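You operate a simulated robot arm through the tools that you are given. There is no shell and no other tool.

The job below is to be done with a simulated robot arm. You get a single attempt, and the scene is never put back.

TASK
Put things in order on the top of the side table. At the end: the orange nut driver stands where the yellow pocket tester stood; the yellow pocket tester stands on top of the brown carton (marked "FOAMS"); the yellow cloth stands where the orange nut driver stood; the purple tester cartridge stands on top of the orange heat probe; whatever was shut is shut again. Leave all else as you found it, and nothing knocked over.

The check looks at the end state, three seconds after you hand in, the way a careful person would. Anything else that was tipped, shoved, dropped, spilled or broken makes it a failure. Flat cloth is picked up by pressing the open fingertips on it (5 to 10 N) and closing them slowly along it; thin cloth reads only 2 to 8 mm in the jaws.

THE ROBOT
A 7-joint arm with a two-finger parallel gripper, fixed in place. Base frame: the origin is at the foot of the arm, x ahead of it, y to its left, z up; the work surface is at about z = 0. Readings come in mm, rad, newtons and seconds.
With the tool pointing down near the work surface it reaches from about 220 to 580 mm from the base axis. Its first joint turns from -1.152 to 1.152 rad. Payload 2.5 kg.
Tool frame: the origin (TCP) lies between the finger pads and is the grasp point; the fingertips stand 23 mm ahead of it; z points along the fingers, y is the line along which they close. The gripper opens to 94 mm. The fingers are 38 mm wide and 10 mm thick; the gripper's body (54 by 96 mm) begins 39 mm behind the TCP.
Orientation is that of the tool frame in the base frame, as [roll, pitch, yaw] about the fixed x, y, z axes, in that order (R = Rz(yaw) Ry(pitch) Rx(roll)). With the fingers straight down and closing along the base's y, the tool's x points along the base's -x, its y along +y and its z along -z.

THE INTERFACE
- The arm moves only by the tool jog_arm. Its argument "rows" is a list of rows, each an object of numbers (a shift or turn left out is 0, a gripper value left out holds the last): "x", "y", "z": the shift along the base's x, y, z in mm; "ax", "ay", "az": the turn, a rotation vector about the base's x, y, z in rad; "claw": the closure, from 0 (fully open) to 1 (shut). In form: [{"x": .., "y": .., "z": .., "ax": .., "ay": .., "az": .., "claw": ..}, ...]. A call has 1 to 20 rows; each row shifts and turns the commanded pose from where the row before left it. Each row takes 0.2 s and may step no farther than 50 mm and 0.15 rad from the row before; otherwise, or with a gripper value out of range, the whole call is refused. Where a pose cannot be reached the arm comes as near as it can. A force on the tool above 40 N (or 10 N above the force at the start of the call, whichever is more), or a blocked arm, ends the call early, and 0.2 s more pass. The fingers move at their own pace (about 108 mm/s each) and stop on an object; they squeeze with about 27 N. The grip force told is the motor's: it shows also when the fingers shut on nothing. Time passes only in rows, and 0.2 s behind the last, so rows that do not move let the fingers close. The reply holds the time, the measured pose of the TCP, the force on the tool along the base axes, the opening and the grip force, in the units named above and with some noise, with the torque about the TCP (base axes, N m) and any sound that the robot's microphone picked up.
- Cameras (640 x 400 px; columns grow to the right, rows downward): "scene" is fixed at [106.9, -392.1, 563.6]; the picture's right is [0.97, -0.25, 0.00], its down [-0.12, -0.46, -0.88] and it looks along [0.22, 0.85, -0.47] (base axes); focal length 327 px, centre (320, 200). "wrist" rides on the gripper at [86, 16, -74] in the tool frame; the picture's right is [-0.18, 0.98, 0.00], its down [-0.58, -0.11, -0.81] and it looks along [-0.79, -0.15, 0.59] (tool axes); focal length 243 px, centre (320, 200). There is no depth. A picture from a camera that has moved, and an enlarged one, comes with that camera's place and axes in the base frame and with its lens. The place of the scene camera against the robot may be out by one fixed shift of up to 25 mm in any direction.
- camera(camera): a new picture of that camera. No time passes.
- enlarge(camera, box): a new picture of the part [left, top, right, bottom] of that camera's present view, enlarged. No time passes.
- close_job(): hands the job in; it is judged then, once.

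Nothing tells you positions but the pictures and the camera data. Unless the task says otherwise, let go and move clear before handing in.

The tools are called after "Call:" by a JSON object that holds its "api" and its "payload". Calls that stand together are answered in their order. jog_arm: Moves the arm, as the interface text tells. Its arguments: {"type":"object","properties":{"rows":{"type":"array","items":{"type":"object","properties":{"x":{"type":"number"},"y":{"type":"number"},"z":{"type":"number"},"ax":{"type":"number"},"ay":{"type":"number"},"az":{"type":"number"},"claw":{"type":"number"}}}}},"required":["rows"]} The other tools are called the same way: camera (camera) takes a picture; enlarge (camera, box) takes an enlarged picture of a part of a camera's view; close_job () hands the job in.

At the start:

```text
time_s: 0.0
eef_pos: [306.9, 290.2, 328.8]
tool_rot: [3.14, 0.0, 3.141]
contact_force: [0.1, 0.3, -0.1]
wrist_torque: [0.01, 0.03, -0.02]
opening: 94.0
grip_force: 0.0
```

scene: 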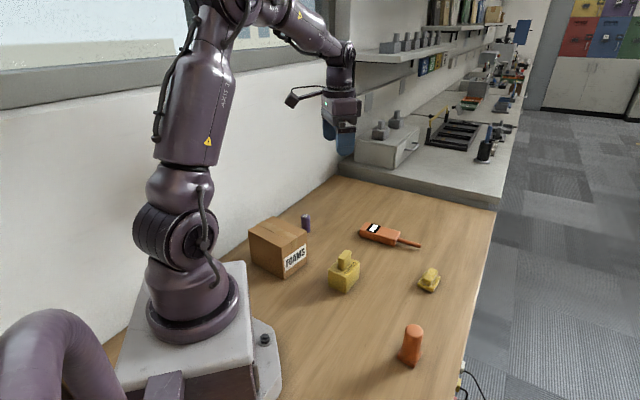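
wrist: 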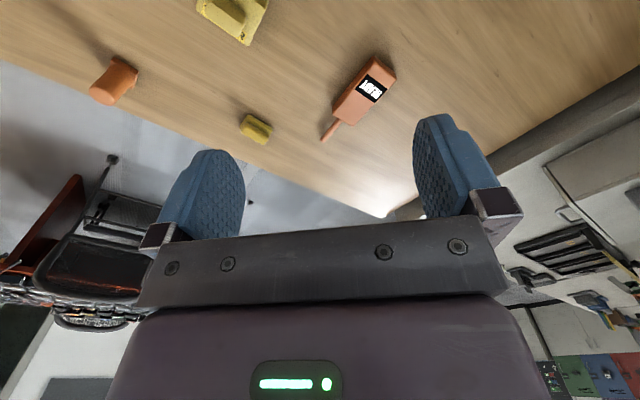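

I see a brown carton, a purple piece behind it, an orange probe, two yellow items and an orange upright item. I'll enlarge the views to tell them apart before moving.

Call:
{"api": "enlarge", "payload": {"camera": "scene", "box": [230, 190, 390, 290]}}

Call:
{"api": "enlarge", "payload": {"camera": "scene", "box": [340, 200, 500, 300]}}

Call:
{"api": "enlarge", "payload": {"camera": "scene", "box": [340, 290, 500, 390]}}

Call:
{"api": "enlarge", "payload": {"camera": "wrist", "box": [60, 0, 420, 225]}}

```text
4.00 times, centred on (310, 240) of scene
camera zoom: at [106.9, -392.1, 563.6], right [0.97, -0.25, 0.0], down [-0.12, -0.46, -0.88], along [0.22, 0.85, -0.47], focal length 1308 px, centre (360, 40)
```

zoom: 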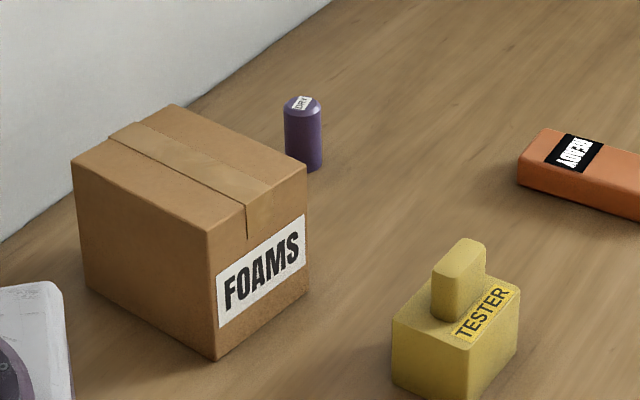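

```text
4.00 times, centred on (420, 250) of scene
camera zoom: at [106.9, -392.1, 563.6], right [0.97, -0.25, 0.0], down [-0.12, -0.46, -0.88], along [0.22, 0.85, -0.47], focal length 1308 px, centre (-80, 0)
```

zoom: 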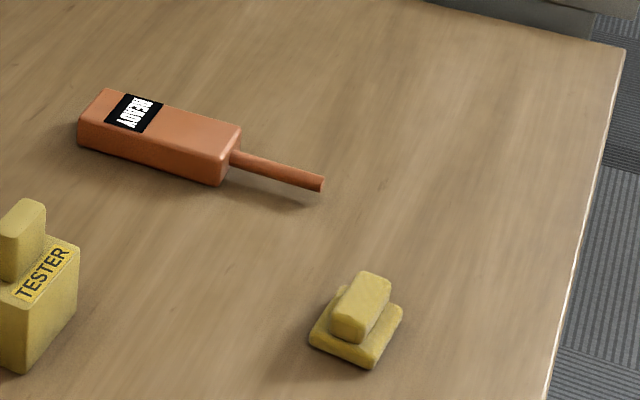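

```text
4.00 times, centred on (420, 340) of scene
camera zoom: at [106.9, -392.1, 563.6], right [0.97, -0.25, 0.0], down [-0.12, -0.46, -0.88], along [0.22, 0.85, -0.47], focal length 1308 px, centre (-80, -360)
```

zoom: 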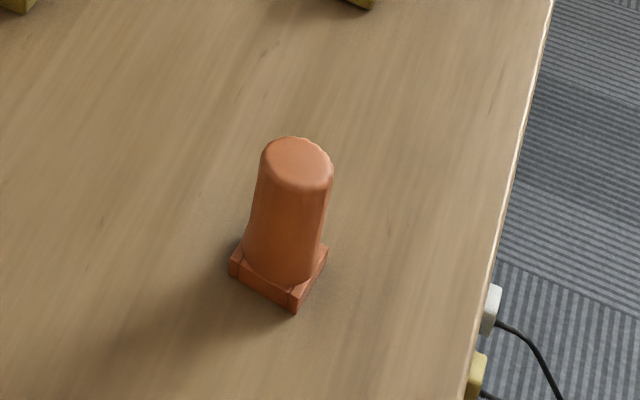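

```text
1.78 times, centred on (240, 112) of wrist
camera zoom: at [221.4, 305.7, 402.6], right [0.18, 0.98, 0.0], down [0.58, -0.11, 0.81], along [0.79, -0.15, -0.59], focal length 431 px, centre (462, 356)
```

zoom: 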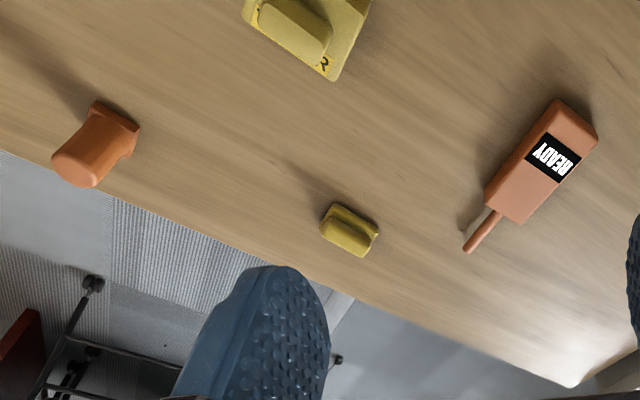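

The tester (labelled TESTER) is near (285, 185), the carton near (150, 308), the cartridge near (250, 431), the probe near (447, 336), the cloth near (491, 129) and the nut driver near (353, -31). The scene camera seems about 25 mm off in x, so I'll take close views with the wrist camera, starting above the tester.

Call:
{"api": "jog_arm", "payload": {"rows": [{"x": -10, "y": -35, "z": -30}, {"x": -10, "y": -35, "z": -30}, {"x": -10, "y": -35, "z": -30}, {}]}}

Call:
{"api": "camera", "payload": {"camera": "wrist"}}

Call:
{"api": "camera", "payload": {"camera": "scene"}}

```text
time_s: 1.0
eef_pos: [279.9, 184.5, 238.9]
tool_rot: [3.142, -0.001, -3.14]
contact_force: [-0.1, -0.7, 1.1]
wrist_torque: [-0.01, 0.02, -0.01]
opening: 93.8
grip_force: 0.0
```

```text
taken
camera wrist: at [194.8, 200.8, 313.0], right [0.18, 0.98, 0.0], down [0.58, -0.11, 0.81], along [0.79, -0.15, -0.59], focal length 243 px, centre (320, 200)
```

wrist: 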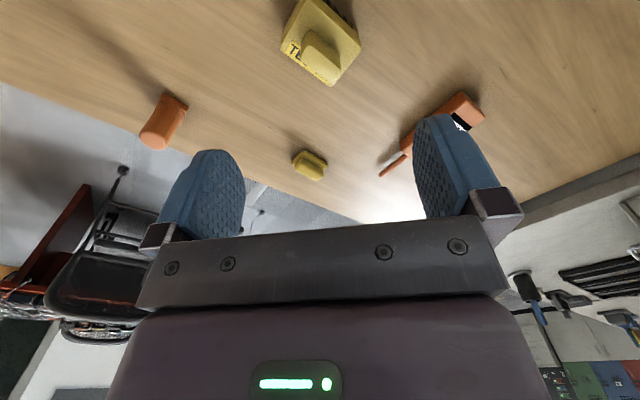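

```text
taken
```

scene: 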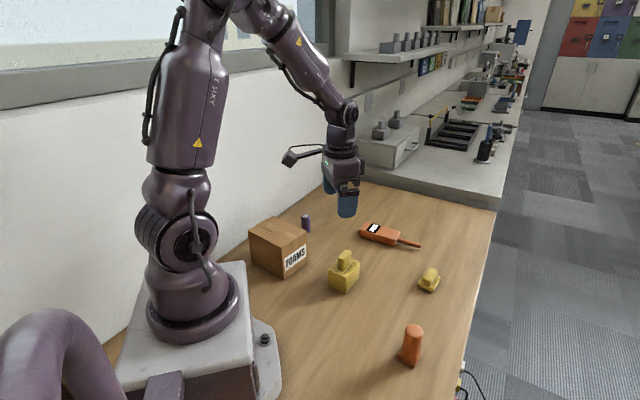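

The tester is just visible under the gripper at the top of the wrist picture. I'll enlarge it for precise corners.

Call:
{"api": "enlarge", "payload": {"camera": "wrist", "box": [240, 0, 400, 100]}}

Call:
{"api": "enlarge", "payload": {"camera": "wrist", "box": [120, 80, 360, 230]}}

```text
4.00 times, centred on (320, 50) of wrist
camera zoom: at [194.8, 200.8, 313.0], right [0.18, 0.98, 0.0], down [0.58, -0.11, 0.81], along [0.79, -0.15, -0.59], focal length 970 px, centre (320, 800)
```

zoom: 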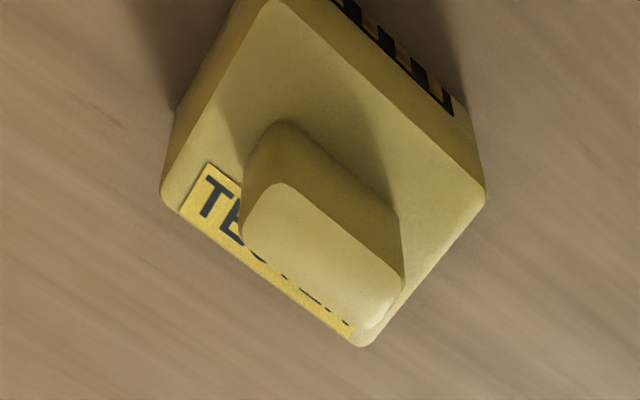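

```text
2.67 times, centred on (240, 155) of wrist
camera zoom: at [194.8, 200.8, 313.0], right [0.18, 0.98, 0.0], down [0.58, -0.11, 0.81], along [0.79, -0.15, -0.59], focal length 647 px, centre (533, 320)
```

zoom: 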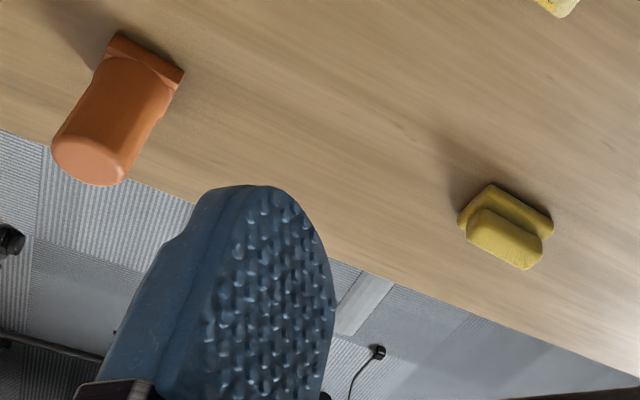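

The tester has a striped band on the side facing the wall. I'll turn the wrist so the camera looks from that side.

Call:
{"api": "jog_arm", "payload": {"rows": [{"x": -5, "y": 5, "z": -10, "az": -0.131}, {"x": -5, "y": 5, "z": -10, "az": -0.131}, {"x": 0, "y": 5, "z": -10, "az": -0.131}, {"y": 5, "z": -10, "az": -0.131}, {"z": -10, "az": -0.131}, {"z": -10, "az": -0.131}, {}]}}

Call:
{"api": "camera", "payload": {"camera": "wrist"}}

```text
time_s: 2.6
eef_pos: [267.9, 205.3, 178.7]
tool_rot: [-3.141, 0.0, 2.351]
contact_force: [-1.0, -0.6, 0.3]
wrist_torque: [0.02, 0.02, 0.0]
opening: 93.8
grip_force: 0.1
```

```text
taken
camera wrist: at [218.1, 277.6, 253.0], right [0.83, 0.56, 0.0], down [0.33, -0.49, 0.81], along [0.45, -0.67, -0.59], focal length 243 px, centre (320, 200)
```

wrist: 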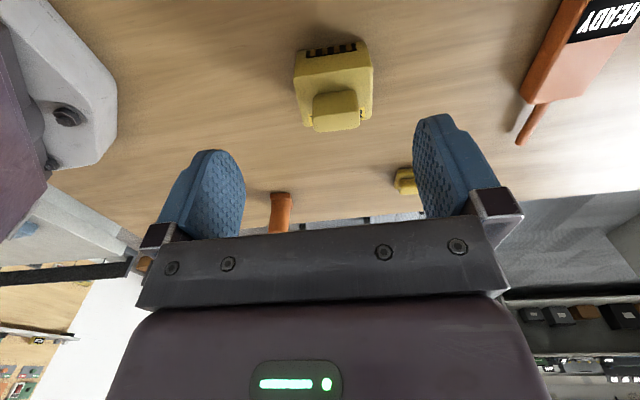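

Call:
{"api": "enlarge", "payload": {"camera": "wrist", "box": [254, 30, 414, 130]}}

Call:
{"api": "enlarge", "payload": {"camera": "wrist", "box": [240, 130, 440, 255]}}

```text
4.00 times, centred on (334, 80) of wrist
camera zoom: at [218.1, 277.6, 253.0], right [0.83, 0.56, 0.0], down [0.33, -0.49, 0.81], along [0.45, -0.67, -0.59], focal length 970 px, centre (264, 680)
```

zoom: 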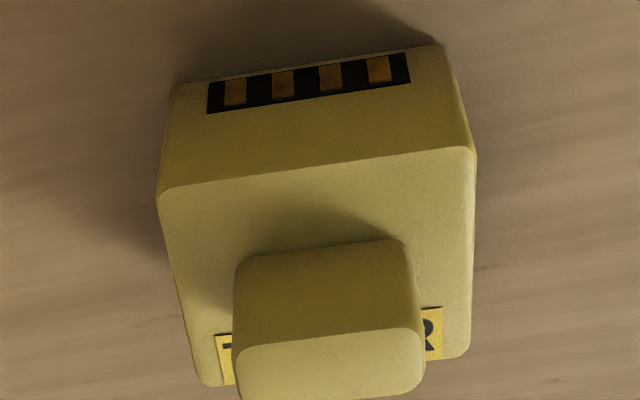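

```text
3.20 times, centred on (340, 192) of wrist
camera zoom: at [218.1, 277.6, 253.0], right [0.83, 0.56, 0.0], down [0.33, -0.49, 0.81], along [0.45, -0.67, -0.59], focal length 776 px, centre (256, 224)
```

zoom: 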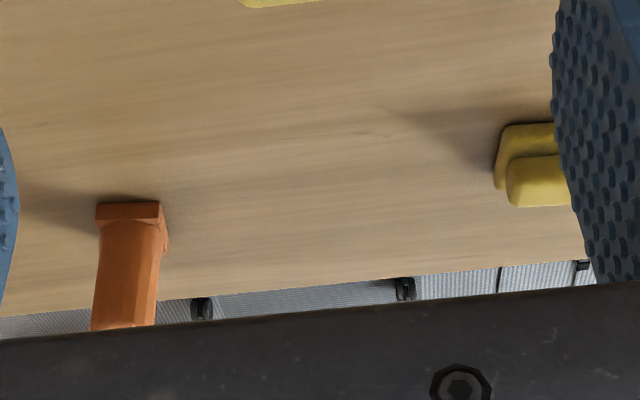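

The tester body measures about 64 x 50 x 50 mm with a 36 x 15 mm knob up to z≈82, centred at (298, 183) and turned about 42°. Next I'll look at the carton and cartridge from closer.

Call:
{"api": "jog_arm", "payload": {"rows": [{"x": -5, "y": 3, "z": 15, "az": 0.14}, {"x": -5, "y": 3, "z": 15, "az": 0.14}, {"x": -5, "y": 3, "z": 15, "az": 0.14}, {"x": -5, "y": 3, "z": 15, "az": 0.14}, {"x": -5, "y": 3, "z": 15, "az": 0.14}, {"x": -5, "y": 3, "z": 5, "az": 0.14}, {"x": -5, "y": 3, "az": 0.14}, {"x": -5, "y": 3, "az": 0.14}, {"x": -5, "y": 3, "az": 0.14}, {"x": -5, "y": 4, "az": 0.14}, {"x": -5, "y": 4, "az": 0.14}, {"x": -5, "y": 4, "az": 0.14}, {"x": -5, "y": 5, "az": 0.14}, {"x": -5, "y": 5, "az": 0.14}, {"x": -5, "y": 6, "az": 0.13}, {}]}}

Call:
{"api": "camera", "payload": {"camera": "wrist"}}

Call:
{"api": "camera", "payload": {"camera": "scene"}}

```text
time_s: 6.0
eef_pos: [193.3, 259.6, 258.4]
tool_rot: [3.141, 0.0, -1.837]
contact_force: [-0.3, -0.7, 0.4]
wrist_torque: [0.0, 0.0, -0.01]
opening: 94.0
grip_force: 0.0
```

```text
taken
camera wrist: at [155.4, 180.3, 332.1], right [-0.9, 0.44, 0.0], down [0.26, 0.53, 0.81], along [0.35, 0.73, -0.59], focal length 243 px, centre (320, 200)
```

wrist: 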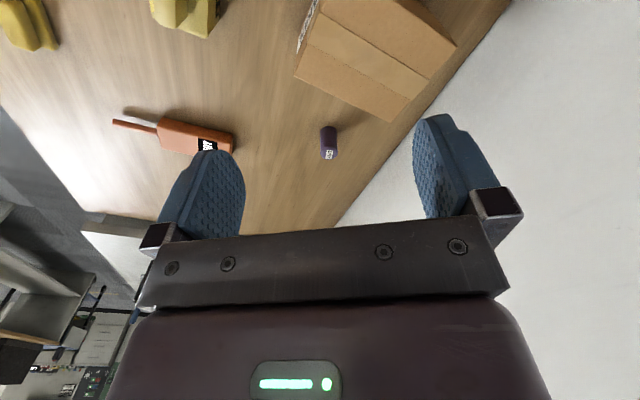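

```text
taken
```

scene: 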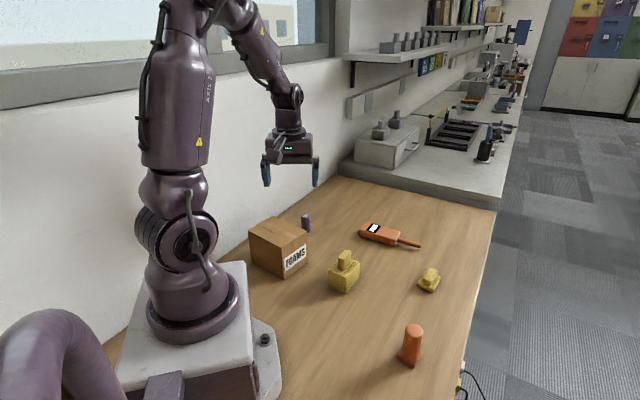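

Call:
{"api": "enlarge", "payload": {"camera": "wrist", "box": [280, 0, 480, 125]}}

Call:
{"api": "enlarge", "payload": {"camera": "wrist", "box": [100, 80, 360, 240]}}

Call:
{"api": "enlarge", "payload": {"camera": "wrist", "box": [296, 110, 360, 150]}}

```text
3.20 times, centred on (380, 62) of wrist
camera zoom: at [155.4, 180.3, 332.1], right [-0.9, 0.44, 0.0], down [0.26, 0.53, 0.81], along [0.35, 0.73, -0.59], focal length 776 px, centre (128, 640)
```

zoom: 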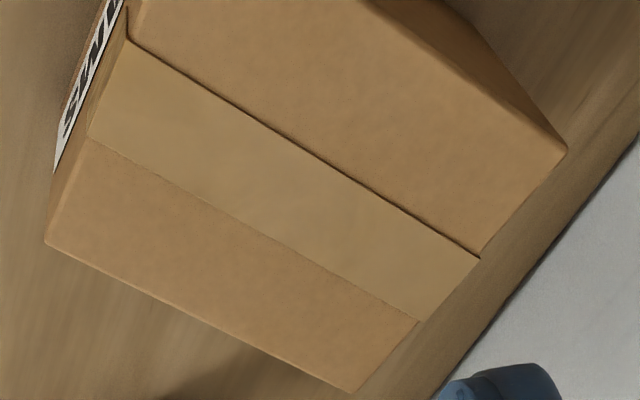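

```text
2.46 times, centred on (230, 160) of wrist
camera zoom: at [155.4, 180.3, 332.1], right [-0.9, 0.44, 0.0], down [0.26, 0.53, 0.81], along [0.35, 0.73, -0.59], focal length 597 px, centre (542, 298)
```

zoom: 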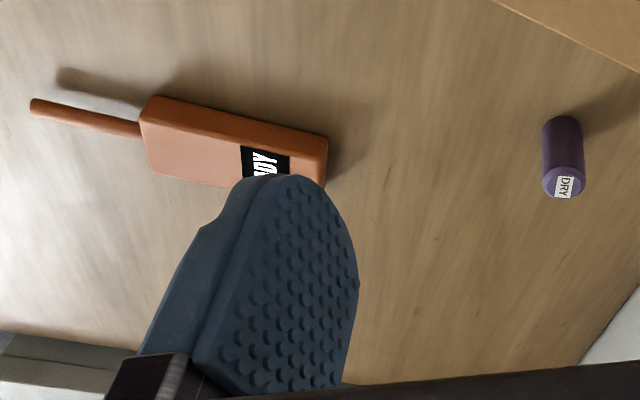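

```text
10.00 times, centred on (328, 130) of wrist
camera zoom: at [155.4, 180.3, 332.1], right [-0.9, 0.44, 0.0], down [0.26, 0.53, 0.81], along [0.35, 0.73, -0.59], focal length 2426 px, centre (240, 900)
```

zoom: 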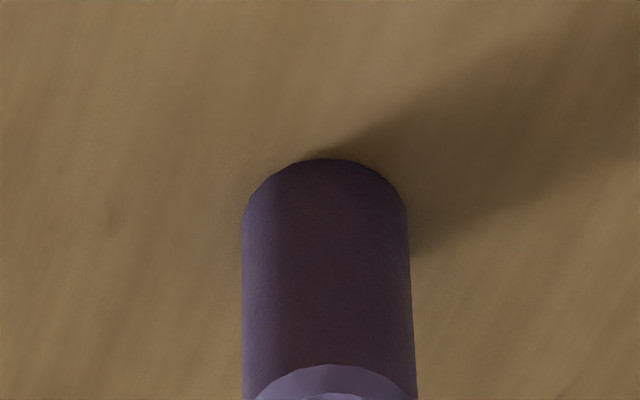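

The carton top is about 98 mm high, centred near (158, 294). The cartridge is about 27 mm across and 49 mm tall, at (256, 421). I'll go above the tester knob with the jaws lined up across its thin side and check from there.

Call:
{"api": "jog_arm", "payload": {"rows": [{"x": 21, "y": -15.3, "az": -0.143}, {"x": 21, "y": -15.3, "az": -0.143}, {"x": 21, "y": -15.3, "az": -0.143}, {"x": 21, "y": -15.3, "az": -0.143}, {"x": 20.7, "y": -15.2}, {"z": -30}, {"z": -30}, {"z": -30}, {}, {}]}}

Call:
{"api": "camera", "payload": {"camera": "wrist"}}

Call:
{"api": "enlarge", "payload": {"camera": "wrist", "box": [200, 0, 440, 150]}}

```text
time_s: 8.2
eef_pos: [295.6, 180.4, 168.4]
tool_rot: [3.141, 0.0, -2.412]
contact_force: [0.3, 0.4, -1.1]
wrist_torque: [0.0, 0.02, 0.03]
opening: 94.2
grip_force: 0.1
```

```text
taken
camera wrist: at [222.0, 136.0, 241.6], right [-0.52, 0.85, 0.0], down [0.51, 0.31, 0.81], along [0.69, 0.42, -0.59], focal length 243 px, centre (320, 200)
```

wrist: 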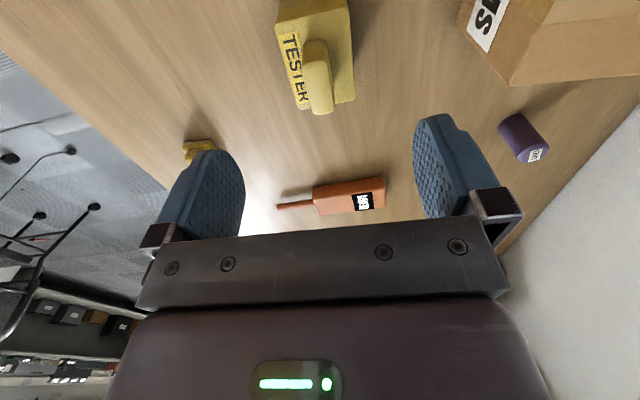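

```text
2.67 times, centred on (320, 75) of wrist
camera zoom: at [222.0, 136.0, 241.6], right [-0.52, 0.85, 0.0], down [0.51, 0.31, 0.81], along [0.69, 0.42, -0.59], focal length 647 px, centre (320, 533)
```

zoom: 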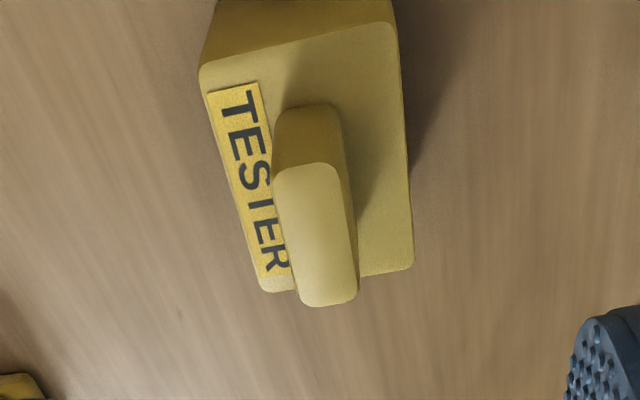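

The tester centre reads (298.5, 182.5) at 41.8°, which agrees with the first measurement. I'll nudge over it, descend to the knob and close gently.

Call:
{"api": "jog_arm", "payload": {"rows": [{"x": 3, "y": 2}, {}, {"z": -25}, {"z": -25}, {"z": -20}, {"z": -12}, {"z": -7}, {}, {}]}}

Call:
{"api": "enlarge", "payload": {"camera": "scene", "box": [270, 190, 430, 290]}}

```text
time_s: 10.2
eef_pos: [298.9, 184.5, 78.4]
tool_rot: [3.141, 0.0, -2.411]
contact_force: [0.1, 0.6, -0.1]
wrist_torque: [-0.02, 0.02, 0.01]
opening: 94.1
grip_force: 0.0
```

```text
4.00 times, centred on (350, 240) of scene
camera zoom: at [106.9, -392.1, 563.6], right [0.97, -0.25, 0.0], down [-0.12, -0.46, -0.88], along [0.22, 0.85, -0.47], focal length 1308 px, centre (200, 40)
```

zoom: 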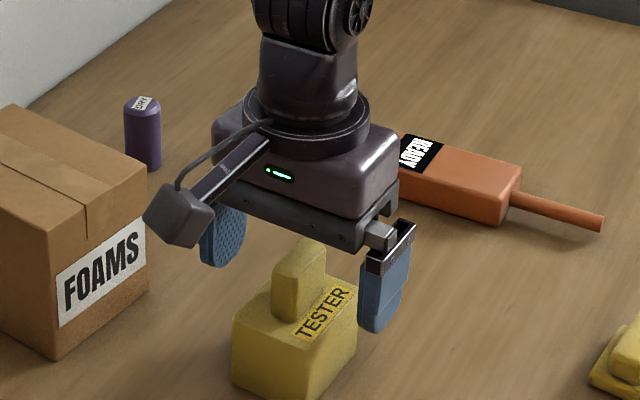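

The jaws straddle the knob. I'll settle, check the pose, then close slowly.

Call:
{"api": "jog_arm", "payload": {"rows": [{}, {"claw": 0.3}, {"claw": 0.55}]}}

Call:
{"api": "camera", "payload": {"camera": "wrist"}}

```text
time_s: 11.0
eef_pos: [298.4, 184.9, 80.1]
tool_rot: [3.141, 0.0, -2.409]
contact_force: [0.0, 0.4, 0.0]
wrist_torque: [0.0, -0.01, -0.04]
opening: 42.3
grip_force: 0.0
```

```text
taken
camera wrist: at [225.1, 139.1, 153.4], right [-0.52, 0.85, 0.0], down [0.51, 0.31, 0.81], along [0.69, 0.42, -0.59], focal length 243 px, centre (320, 200)
```

wrist: 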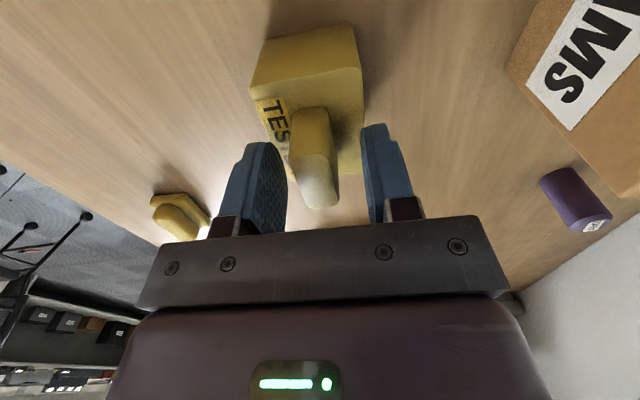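

The knob sits about 2 mm to the left of the jaw centre, so I'll correct for that and close.

Call:
{"api": "jog_arm", "payload": {"rows": [{"x": 1, "y": -2}, {}, {"claw": 0.68}, {"claw": 0.75}, {"claw": 0.82}, {"claw": 0.9}, {"claw": 1.0}, {}, {}]}}

```text
time_s: 13.0
eef_pos: [300.9, 183.9, 80.1]
tool_rot: [3.141, -0.002, -2.411]
contact_force: [-1.1, 0.9, 2.4]
wrist_torque: [0.02, -0.02, 0.03]
opening: 17.7
grip_force: 27.1
```

The knob is held at 17.7 mm. I'll lift straight up well above the carton height.

Call:
{"api": "jog_arm", "payload": {"rows": [{"z": 5}, {"z": 10}, {"z": 20}, {"z": 25}, {"z": 25}, {"z": 25}, {"z": 25}, {}, {}]}}

Call:
{"api": "camera", "payload": {"camera": "scene"}}

Call:
{"api": "camera", "payload": {"camera": "wrist"}}

```text
time_s: 15.0
eef_pos: [300.9, 184.5, 215.4]
tool_rot: [3.141, 0.0, -2.41]
contact_force: [0.6, -0.2, 0.3]
wrist_torque: [-0.04, -0.02, 0.0]
opening: 0.0
grip_force: 26.7
```

```text
taken
```

scene: 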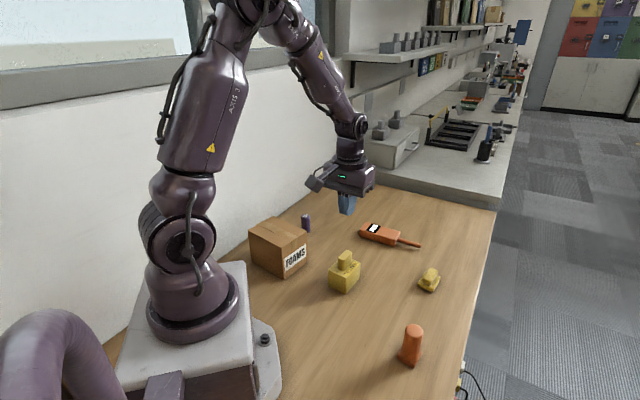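

```text
taken
camera wrist: at [225.4, 138.2, 288.5], right [-0.52, 0.85, 0.0], down [0.51, 0.31, 0.81], along [0.69, 0.42, -0.59], focal length 243 px, centre (320, 200)
```

wrist: 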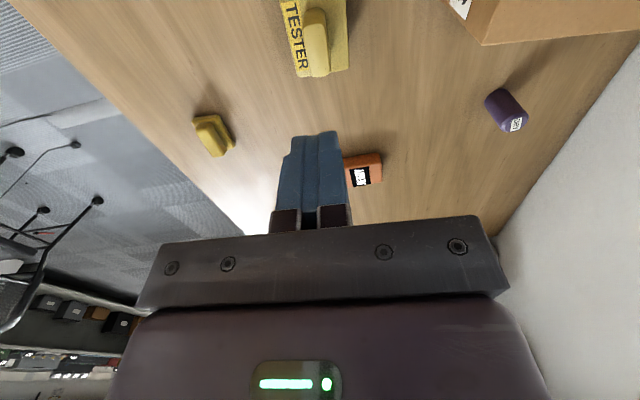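

The jaws came up empty and the tester stayed on the table, so the knob slipped out. I'll zoom in to see whether the tester moved or changed.

Call:
{"api": "enlarge", "payload": {"camera": "wrist", "box": [240, 0, 400, 100]}}

Call:
{"api": "enlarge", "payload": {"camera": "scene", "box": [304, 235, 384, 295]}}

```text
4.00 times, centred on (320, 50) of wrist
camera zoom: at [225.4, 138.2, 288.5], right [-0.52, 0.85, 0.0], down [0.51, 0.31, 0.81], along [0.69, 0.42, -0.59], focal length 970 px, centre (320, 800)
```

zoom: 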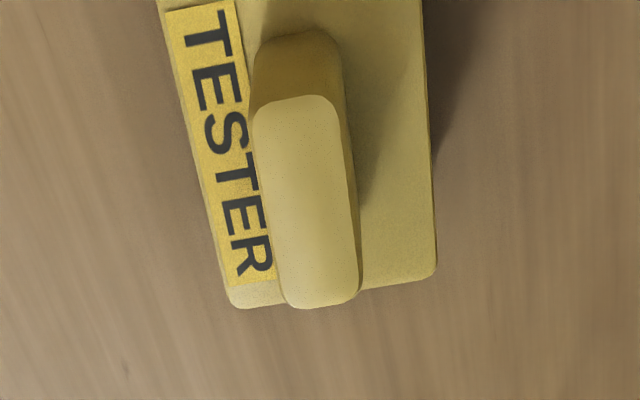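

```text
6.67 times, centred on (344, 265) of scene
camera zoom: at [106.9, -392.1, 563.6], right [0.97, -0.25, 0.0], down [-0.12, -0.46, -0.88], along [0.22, 0.85, -0.47], focal length 2179 px, centre (160, -233)
```

zoom: 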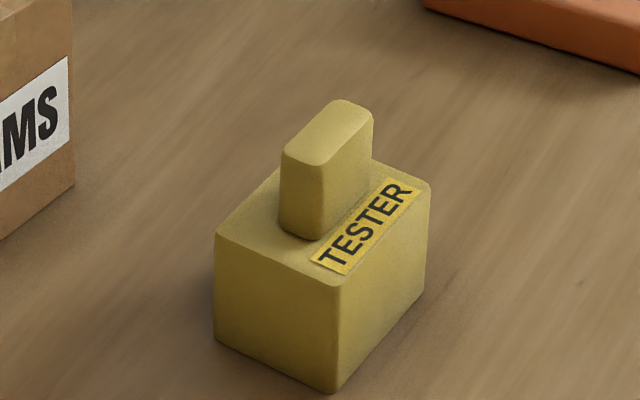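

The tester is upright and essentially where it was. I'll grip the knob again, deeper this time, and lift only a few millimetres while watching the force.

Call:
{"api": "jog_arm", "payload": {"rows": [{"claw": 0.5}, {"claw": 0.5, "z": -25}, {"z": -25}, {"z": -25}, {"z": -25}, {"z": -20}, {"z": -10}, {"z": -6}, {}, {}]}}

Call:
{"api": "camera", "payload": {"camera": "wrist"}}

Call:
{"api": "enlarge", "payload": {"camera": "scene", "box": [304, 215, 400, 295]}}

```text
time_s: 17.2
eef_pos: [300.0, 182.2, 79.0]
tool_rot: [3.141, 0.001, -2.409]
contact_force: [0.4, 0.4, -0.2]
wrist_torque: [-0.01, -0.01, -0.02]
opening: 46.8
grip_force: 0.2
```

```text
taken
camera wrist: at [226.3, 136.7, 152.4], right [-0.52, 0.85, 0.0], down [0.51, 0.31, 0.81], along [0.69, 0.42, -0.59], focal length 243 px, centre (320, 200)
```

wrist: 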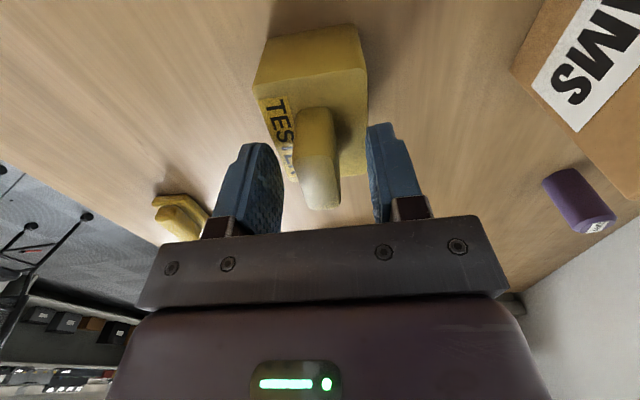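

```text
5.00 times, centred on (352, 255) of scene
camera zoom: at [106.9, -392.1, 563.6], right [0.97, -0.25, 0.0], down [-0.12, -0.46, -0.88], along [0.22, 0.85, -0.47], focal length 1634 px, centre (160, -75)
```

zoom: 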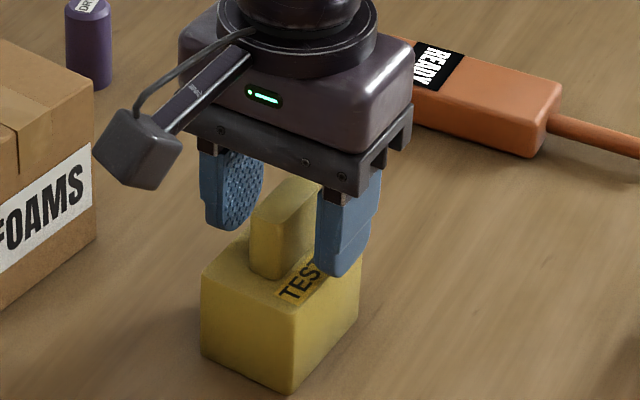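

Jaws straddle the knob again. I'll go 3 mm deeper, close, then lift just 4 mm.

Call:
{"api": "jog_arm", "payload": {"rows": [{"z": -1.5}, {"z": -1.5}, {}, {"claw": 0.65}, {"claw": 0.75}, {"claw": 0.85}, {"claw": 1.0}, {}, {}, {}]}}

Call:
{"api": "jog_arm", "payload": {"rows": [{"z": 1}, {"z": 1}, {"z": 1}, {"z": 1}, {}]}}

Call:
{"api": "enlarge", "payload": {"camera": "scene", "box": [304, 215, 400, 295]}}

```text
time_s: 19.4
eef_pos: [300.8, 182.4, 75.6]
tool_rot: [3.141, 0.0, -2.411]
contact_force: [0.6, 0.0, 0.5]
wrist_torque: [-0.03, -0.03, -0.01]
opening: 17.9
grip_force: 26.9
```

```text
time_s: 20.6
eef_pos: [300.7, 182.8, 81.3]
tool_rot: [3.141, 0.0, -2.409]
contact_force: [-0.4, -0.1, -1.4]
wrist_torque: [0.0, 0.0, -0.01]
opening: 17.8
grip_force: 27.1
```

```text
5.00 times, centred on (352, 255) of scene
camera zoom: at [106.9, -392.1, 563.6], right [0.97, -0.25, 0.0], down [-0.12, -0.46, -0.88], along [0.22, 0.85, -0.47], focal length 1634 px, centre (160, -75)
```

zoom: 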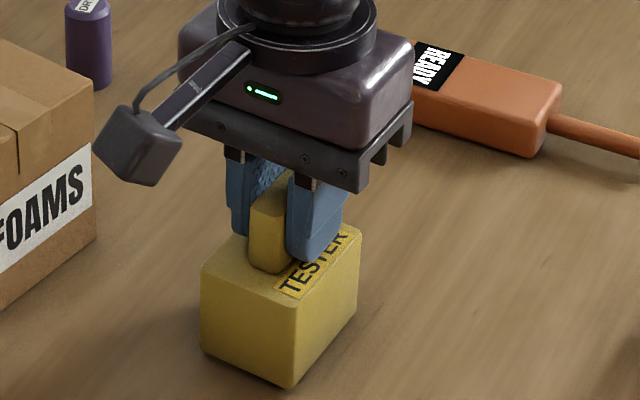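

The tester seems to have come up a few millimetres with the jaws. I'll lift a little more in small steps and check again.

Call:
{"api": "jog_arm", "payload": {"rows": [{"z": 2}, {"z": 2}, {"z": 2}, {"z": 2}, {"z": 2}, {}, {}]}}

Call:
{"api": "enlarge", "payload": {"camera": "scene", "box": [304, 215, 400, 295]}}

```text
time_s: 22.2
eef_pos: [300.3, 181.5, 90.8]
tool_rot: [3.141, 0.002, -2.411]
contact_force: [-0.5, -0.1, -0.5]
wrist_torque: [0.0, 0.02, -0.02]
opening: 18.0
grip_force: 26.6
```

```text
5.00 times, centred on (352, 255) of scene
camera zoom: at [106.9, -392.1, 563.6], right [0.97, -0.25, 0.0], down [-0.12, -0.46, -0.88], along [0.22, 0.85, -0.47], focal length 1634 px, centre (160, -75)
```

zoom: 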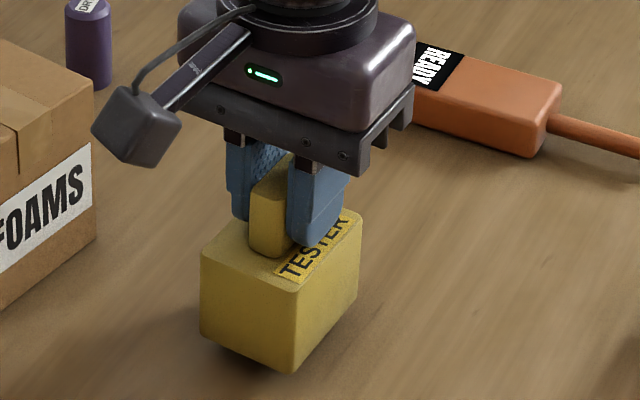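

It's off the table and holding. I'll keep lifting gently and check for creep.

Call:
{"api": "jog_arm", "payload": {"rows": [{"z": 3}, {"z": 4}, {"z": 4}, {"z": 4}, {"z": 4}, {"z": 4}, {"z": 4}, {"z": 3}, {}, {}]}}

Call:
{"api": "enlarge", "payload": {"camera": "scene", "box": [304, 205, 400, 285]}}

Call:
{"api": "camera", "payload": {"camera": "wrist"}}

```text
time_s: 24.4
eef_pos: [299.7, 182.9, 120.7]
tool_rot: [-3.142, 0.0, -2.41]
contact_force: [0.2, -0.2, -1.8]
wrist_torque: [-0.01, -0.02, 0.01]
opening: 17.7
grip_force: 27.3
```

```text
5.00 times, centred on (352, 245) of scene
camera zoom: at [106.9, -392.1, 563.6], right [0.97, -0.25, 0.0], down [-0.12, -0.46, -0.88], along [0.22, 0.85, -0.47], focal length 1634 px, centre (160, -25)
```

zoom: 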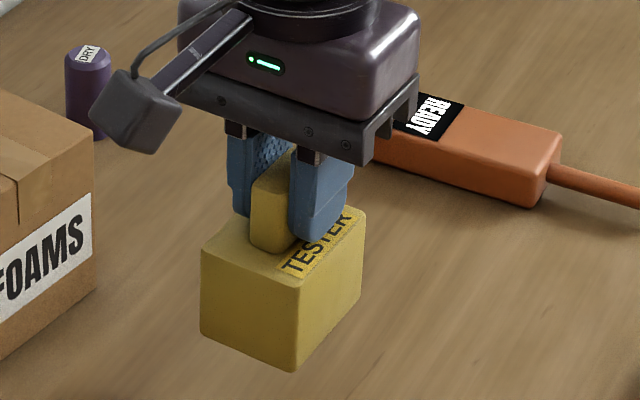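

```text
taken
camera wrist: at [226.0, 137.2, 194.2], right [-0.52, 0.85, 0.0], down [0.51, 0.31, 0.81], along [0.69, 0.42, -0.59], focal length 243 px, centre (320, 200)
```

wrist: 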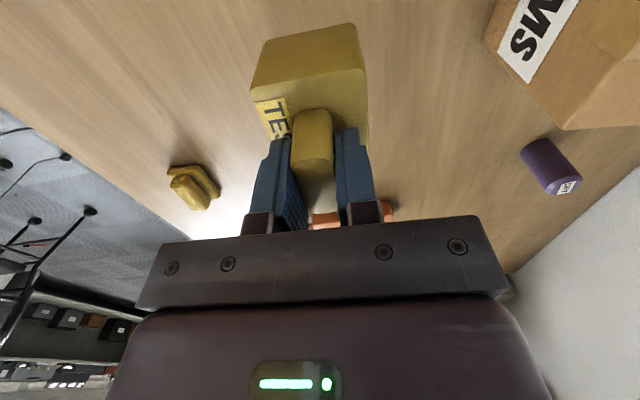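

The grip is steady, so I'll keep accelerations low and raise it above the carton.

Call:
{"api": "jog_arm", "payload": {"rows": [{"z": 2}, {"z": 4}, {"z": 5}, {"z": 6}, {"z": 6}, {"z": 6}, {"z": 6}, {"z": 6}, {"z": 6}, {"z": 6}, {"z": 6}, {"z": 6}, {"z": 5}, {"z": 4}, {"z": 2}, {}, {}]}}

Call:
{"api": "camera", "payload": {"camera": "scene"}}

```text
time_s: 28.0
eef_pos: [300.9, 182.7, 196.8]
tool_rot: [3.141, 0.0, -2.409]
contact_force: [-0.2, 0.2, -2.6]
wrist_torque: [-0.04, -0.03, 0.01]
opening: 18.0
grip_force: 27.0
```

```text
taken
```

scene: 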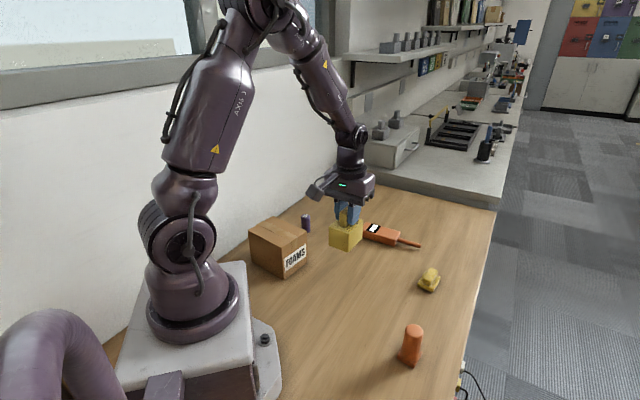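

Now I'll carry it toward the carton in gentle steps, turning slightly to match the carton edges.

Call:
{"api": "jog_arm", "payload": {"rows": [{"x": -2.3, "y": 1.9}, {"x": -3.9, "y": 3.1}, {"x": -5.5, "y": 4.4, "az": -0.01}, {"x": -7.8, "y": 6.2, "az": -0.01}, {"x": -7.8, "y": 6.2, "az": -0.01}, {"x": -7.8, "y": 6.2, "az": -0.01}, {"x": -7.8, "y": 6.2, "az": -0.01}, {"x": -7.8, "y": 6.2, "az": -0.01}, {"x": -7.8, "y": 6.2, "az": -0.01}, {"x": -7.8, "y": 6.2, "az": -0.01}, {"x": -7.8, "y": 6.2, "az": -0.01}, {"x": -7.8, "y": 6.2}, {"x": -7.8, "y": 6.2}, {"x": -7.8, "y": 6.2}, {"x": -7.8, "y": 6.2}, {"x": -7.8, "y": 6.2}, {"x": -5.5, "y": 4.4}, {"x": -3.9, "y": 3.1}, {"x": -2.3, "y": 1.9}, {}]}}

Call:
{"api": "camera", "payload": {"camera": "scene"}}

Call:
{"api": "camera", "payload": {"camera": "wrist"}}

```text
time_s: 32.2
eef_pos: [175.6, 282.3, 196.2]
tool_rot: [-3.141, 0.0, -2.5]
contact_force: [-0.4, 0.0, -2.2]
wrist_torque: [-0.03, -0.01, 0.02]
opening: 17.9
grip_force: 27.3
```

```text
taken
```

scene: 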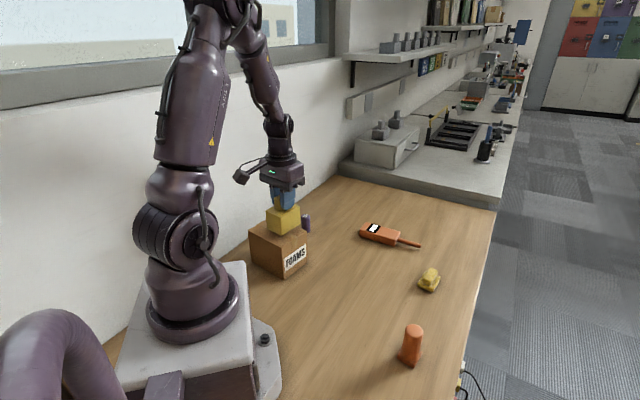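

```text
taken
camera wrist: at [97.4, 243.2, 269.6], right [-0.44, 0.9, 0.0], down [0.53, 0.26, 0.81], along [0.72, 0.36, -0.59], focal length 243 px, centre (320, 200)
```

wrist: 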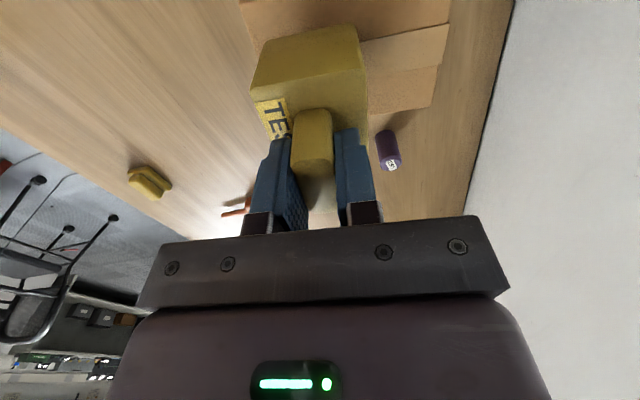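

I'm nearly over the carton. I'll finish the last ~20 mm and check alignment from both cameras before lowering.

Call:
{"api": "jog_arm", "payload": {"rows": [{"x": -2.5, "y": 1.9}, {"x": -4, "y": 3}, {"x": -4, "y": 3}, {"x": -4, "y": 3}, {"x": -2, "y": 1.6}, {}, {}]}}

Call:
{"api": "enlarge", "payload": {"camera": "scene", "box": [230, 180, 342, 285]}}

Call:
{"api": "camera", "payload": {"camera": "wrist"}}

```text
time_s: 33.8
eef_pos: [160.0, 294.1, 195.6]
tool_rot: [3.141, 0.0, -2.5]
contact_force: [0.4, 0.0, -1.9]
wrist_torque: [0.0, 0.01, -0.01]
opening: 17.5
grip_force: 27.4
```

```text
3.81 times, centred on (286, 232) of scene
camera zoom: at [106.9, -392.1, 563.6], right [0.97, -0.25, 0.0], down [-0.12, -0.46, -0.88], along [0.22, 0.85, -0.47], focal length 1245 px, centre (450, 76)
```

zoom: 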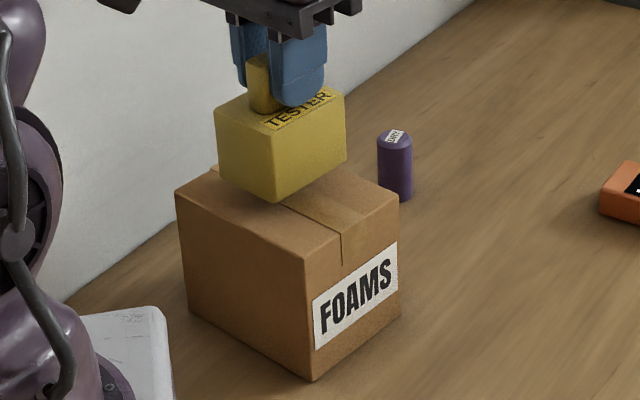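

```text
taken
camera wrist: at [81.5, 256.0, 269.7], right [-0.44, 0.9, 0.0], down [0.53, 0.26, 0.81], along [0.72, 0.36, -0.59], focal length 243 px, centre (320, 200)
```

wrist: 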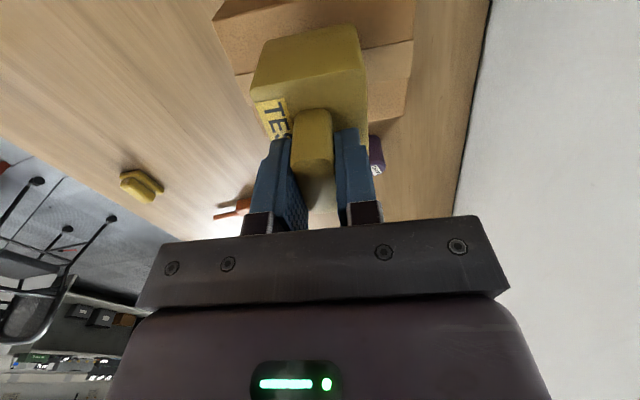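

The tester is centred over the carton. I'll lower it slowly.

Call:
{"api": "jog_arm", "payload": {"rows": [{"z": -2}, {"z": -3}, {"z": -3}, {"z": -3}, {"z": -2}, {"z": -1}, {}, {}]}}

Call:
{"api": "enlarge", "payload": {"camera": "scene", "box": [230, 180, 342, 285]}}

```text
time_s: 35.6
eef_pos: [160.6, 295.3, 182.8]
tool_rot: [-3.142, -0.001, -2.498]
contact_force: [-0.2, -0.8, -1.2]
wrist_torque: [-0.01, -0.01, 0.01]
opening: 17.5
grip_force: 27.0
```

```text
3.81 times, centred on (286, 232) of scene
camera zoom: at [106.9, -392.1, 563.6], right [0.97, -0.25, 0.0], down [-0.12, -0.46, -0.88], along [0.22, 0.85, -0.47], focal length 1245 px, centre (450, 76)
```

zoom: 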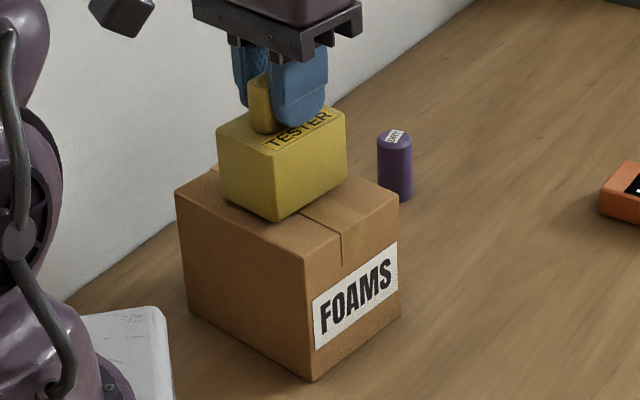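

Call:
{"api": "jog_arm", "payload": {"rows": [{"z": -1}, {"z": -1}, {"z": -1}, {"z": -1}, {"z": -1}, {}]}}

Call:
{"api": "enlarge", "payload": {"camera": "scene", "box": [230, 180, 342, 285]}}

```text
time_s: 37.0
eef_pos: [159.1, 296.3, 178.0]
tool_rot: [3.141, 0.0, -2.5]
contact_force: [0.0, 0.6, -1.7]
wrist_torque: [-0.03, 0.0, 0.0]
opening: 17.7
grip_force: 27.1
```

```text
3.81 times, centred on (286, 232) of scene
camera zoom: at [106.9, -392.1, 563.6], right [0.97, -0.25, 0.0], down [-0.12, -0.46, -0.88], along [0.22, 0.85, -0.47], focal length 1245 px, centre (450, 76)
```

zoom: 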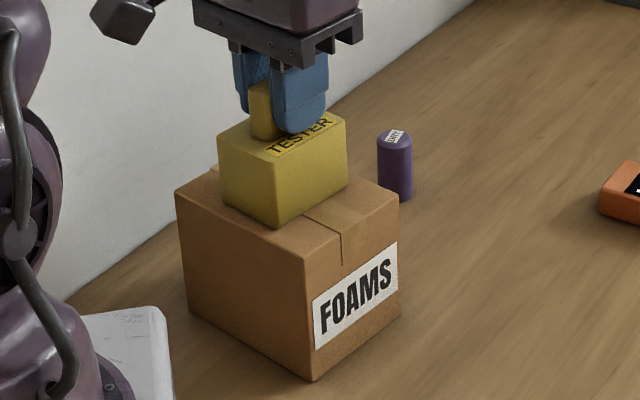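

No contact yet. I'll continue down in 1 mm steps, reading the force often.

Call:
{"api": "jog_arm", "payload": {"rows": [{"z": -1}, {"z": -1}, {}]}}

Call:
{"api": "jog_arm", "payload": {"rows": [{"z": -1}, {}]}}

Call:
{"api": "jog_arm", "payload": {"rows": [{"z": -1}, {}]}}

```text
time_s: 37.8
eef_pos: [158.7, 295.0, 177.2]
tool_rot: [3.141, -0.001, -2.5]
contact_force: [-0.9, -6.6, 19.5]
wrist_torque: [-0.3, 0.24, 0.05]
opening: 17.6
grip_force: 27.3
```

```text
time_s: 38.4
eef_pos: [159.8, 296.3, 174.4]
tool_rot: [3.139, 0.002, -2.499]
contact_force: [-0.5, -4.4, 21.2]
wrist_torque: [-0.04, -0.08, 0.13]
opening: 17.7
grip_force: 27.0
```

```text
time_s: 39.0
eef_pos: [160.6, 296.9, 173.9]
tool_rot: [3.139, 0.003, -2.499]
contact_force: [-1.6, 0.8, 20.7]
wrist_torque: [0.0, -0.02, -0.21]
opening: 18.0
grip_force: 26.8
```

There's contact at about 20 N, so the tester is seated. I'll back off a little to relieve the press, look, then open gradually.

Call:
{"api": "jog_arm", "payload": {"rows": [{"z": 0.7}, {}]}}

Call:
{"api": "enlarge", "payload": {"camera": "scene", "box": [230, 180, 342, 285]}}

Call:
{"api": "camera", "payload": {"camera": "wrist"}}

```text
time_s: 39.6
eef_pos: [158.8, 295.7, 174.6]
tool_rot: [3.14, 0.002, -2.498]
contact_force: [0.4, 4.6, 9.9]
wrist_torque: [0.45, -0.31, 0.11]
opening: 17.7
grip_force: 26.7
```

```text
3.81 times, centred on (286, 232) of scene
camera zoom: at [106.9, -392.2, 563.5], right [0.97, -0.25, 0.0], down [-0.12, -0.46, -0.88], along [0.22, 0.85, -0.47], focal length 1245 px, centre (450, 76)
```

zoom: 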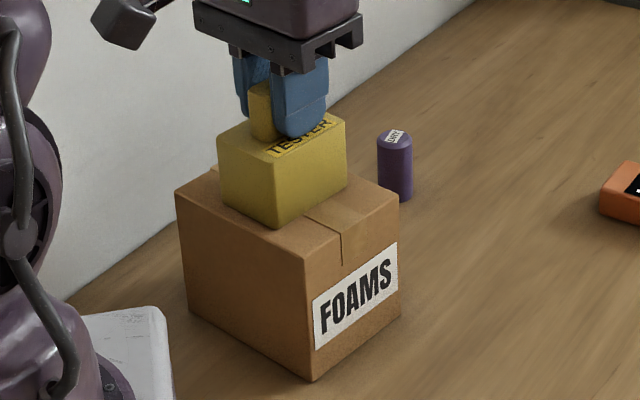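

```text
taken
camera wrist: at [81.6, 256.4, 247.4], right [-0.44, 0.9, 0.0], down [0.53, 0.26, 0.81], along [0.72, 0.36, -0.59], focal length 243 px, centre (320, 200)
```

wrist: 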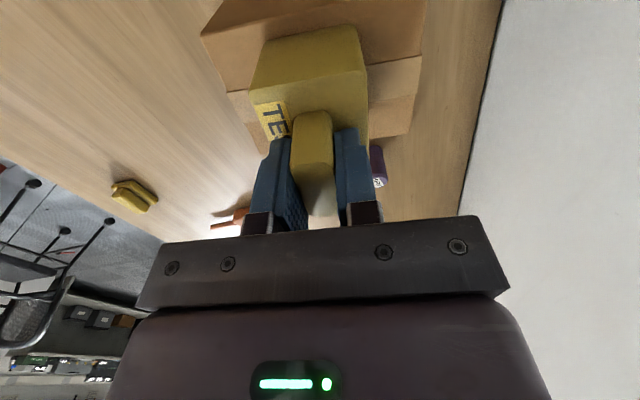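

It's still pressing about 10 N, so I'll ease up a bit more and then open slowly.

Call:
{"api": "jog_arm", "payload": {"rows": [{"z": 0.6}, {}, {}]}}

Call:
{"api": "jog_arm", "payload": {"rows": [{"claw": 0.8}, {"claw": 0.75}, {"claw": 0.7}, {"claw": 0.6}, {}]}}

Call:
{"api": "enlarge", "payload": {"camera": "scene", "box": [230, 180, 342, 285]}}

```text
time_s: 40.4
eef_pos: [159.1, 295.2, 174.2]
tool_rot: [-3.139, -0.003, -2.5]
contact_force: [1.6, -0.7, 0.5]
wrist_torque: [0.05, -0.13, -0.06]
opening: 17.9
grip_force: 26.5
```

```text
time_s: 41.6
eef_pos: [160.4, 295.3, 174.4]
tool_rot: [3.141, 0.0, -2.499]
contact_force: [-0.4, 0.0, 1.0]
wrist_torque: [0.0, -0.03, 0.0]
opening: 37.5
grip_force: 0.0
```

```text
3.81 times, centred on (286, 232) of scene
camera zoom: at [106.9, -392.1, 563.6], right [0.97, -0.25, 0.0], down [-0.12, -0.46, -0.88], along [0.22, 0.85, -0.47], focal length 1245 px, centre (450, 76)
```

zoom: 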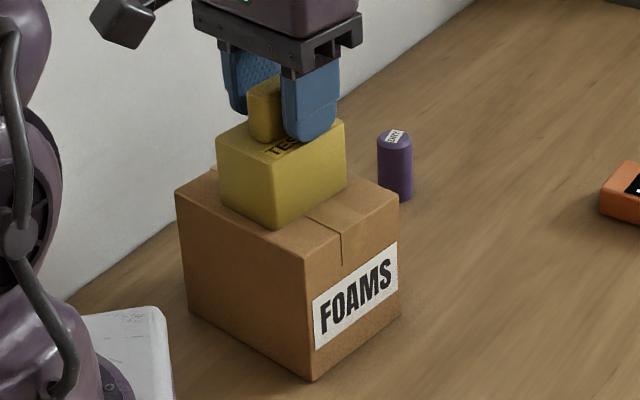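

The tester is released and standing on the carton. I'll retreat straight up.

Call:
{"api": "jog_arm", "payload": {"rows": [{"z": 5}, {"z": 10}, {"z": 15}, {"z": 20}, {"z": 20}, {"z": 20}, {"z": 15}, {}, {}]}}

Call:
{"api": "enlarge", "payload": {"camera": "scene", "box": [230, 180, 342, 285]}}

Call:
{"api": "camera", "payload": {"camera": "wrist"}}

```text
time_s: 43.6
eef_pos: [160.2, 294.6, 279.5]
tool_rot: [-3.141, -0.001, -2.499]
contact_force: [-0.1, 0.1, 0.0]
wrist_torque: [-0.02, -0.04, 0.01]
opening: 37.6
grip_force: 0.0
```

```text
3.81 times, centred on (286, 232) of scene
camera zoom: at [106.9, -392.1, 563.6], right [0.97, -0.25, 0.0], down [-0.12, -0.46, -0.88], along [0.22, 0.85, -0.47], focal length 1245 px, centre (450, 76)
```

zoom: 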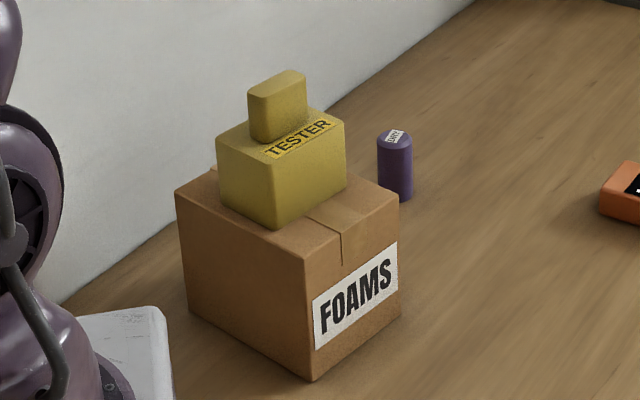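

```text
taken
camera wrist: at [82.4, 256.0, 353.0], right [-0.44, 0.9, 0.0], down [0.53, 0.26, 0.81], along [0.72, 0.36, -0.59], focal length 243 px, centre (320, 200)
```

wrist: 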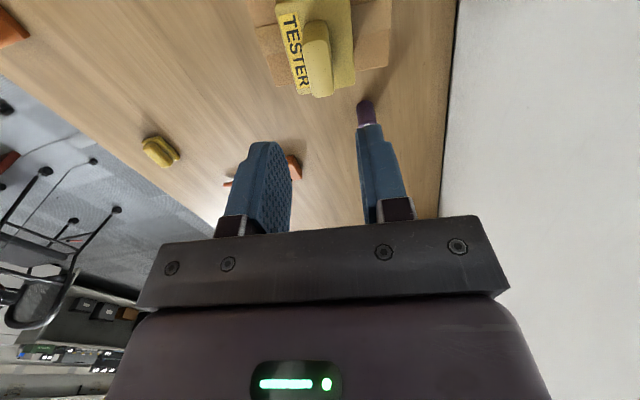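

The tester now stands squarely on the carton. Next is the nut driver near (353, -31), about 80 mm tall, so I'll travel high and look at it from close by.

Call:
{"api": "jog_arm", "payload": {"rows": [{"x": 10, "y": -15}, {"x": 18, "y": -35, "az": -0.071}, {"x": 20, "y": -38, "az": -0.071}, {"x": 20, "y": -40, "az": -0.071, "claw": 0}, {"x": 20, "y": -40, "az": -0.071}, {"x": 20, "y": -40, "az": -0.071}, {"x": 20, "y": -40, "az": -0.071}, {"x": 18, "y": -40, "az": -0.071, "z": -20}, {"x": 14, "y": -25, "az": -0.071, "z": -30}, {"x": 10, "y": -12, "az": -0.074, "z": -30}, {}, {}]}}

Call:
{"api": "camera", "payload": {"camera": "wrist"}}

Call:
{"api": "camera", "payload": {"camera": "scene"}}

```text
time_s: 46.2
eef_pos: [331.1, -31.5, 198.7]
tool_rot: [-3.141, 0.001, 3.141]
contact_force: [0.0, 0.8, -0.1]
wrist_torque: [-0.01, 0.02, 0.02]
opening: 94.3
grip_force: 0.0
```

```text
taken
camera wrist: at [244.8, -14.8, 270.9], right [0.18, 0.98, 0.0], down [0.58, -0.11, 0.81], along [0.79, -0.15, -0.59], focal length 243 px, centre (320, 200)
```

wrist: 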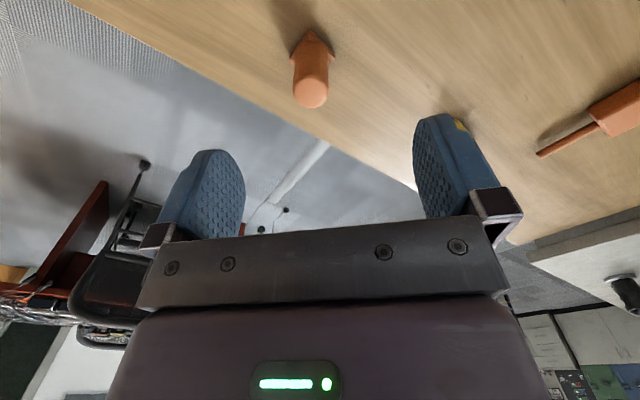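

```text
taken
```

scene: 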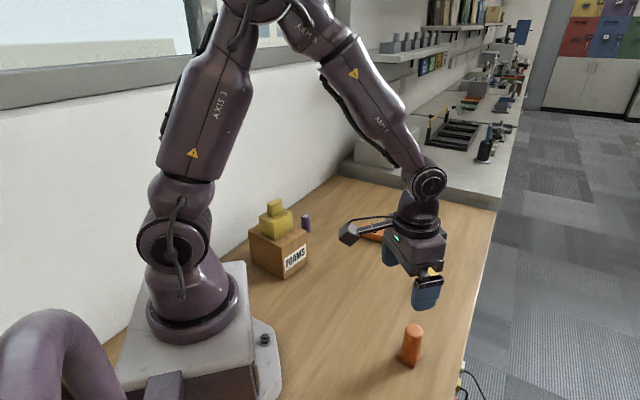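

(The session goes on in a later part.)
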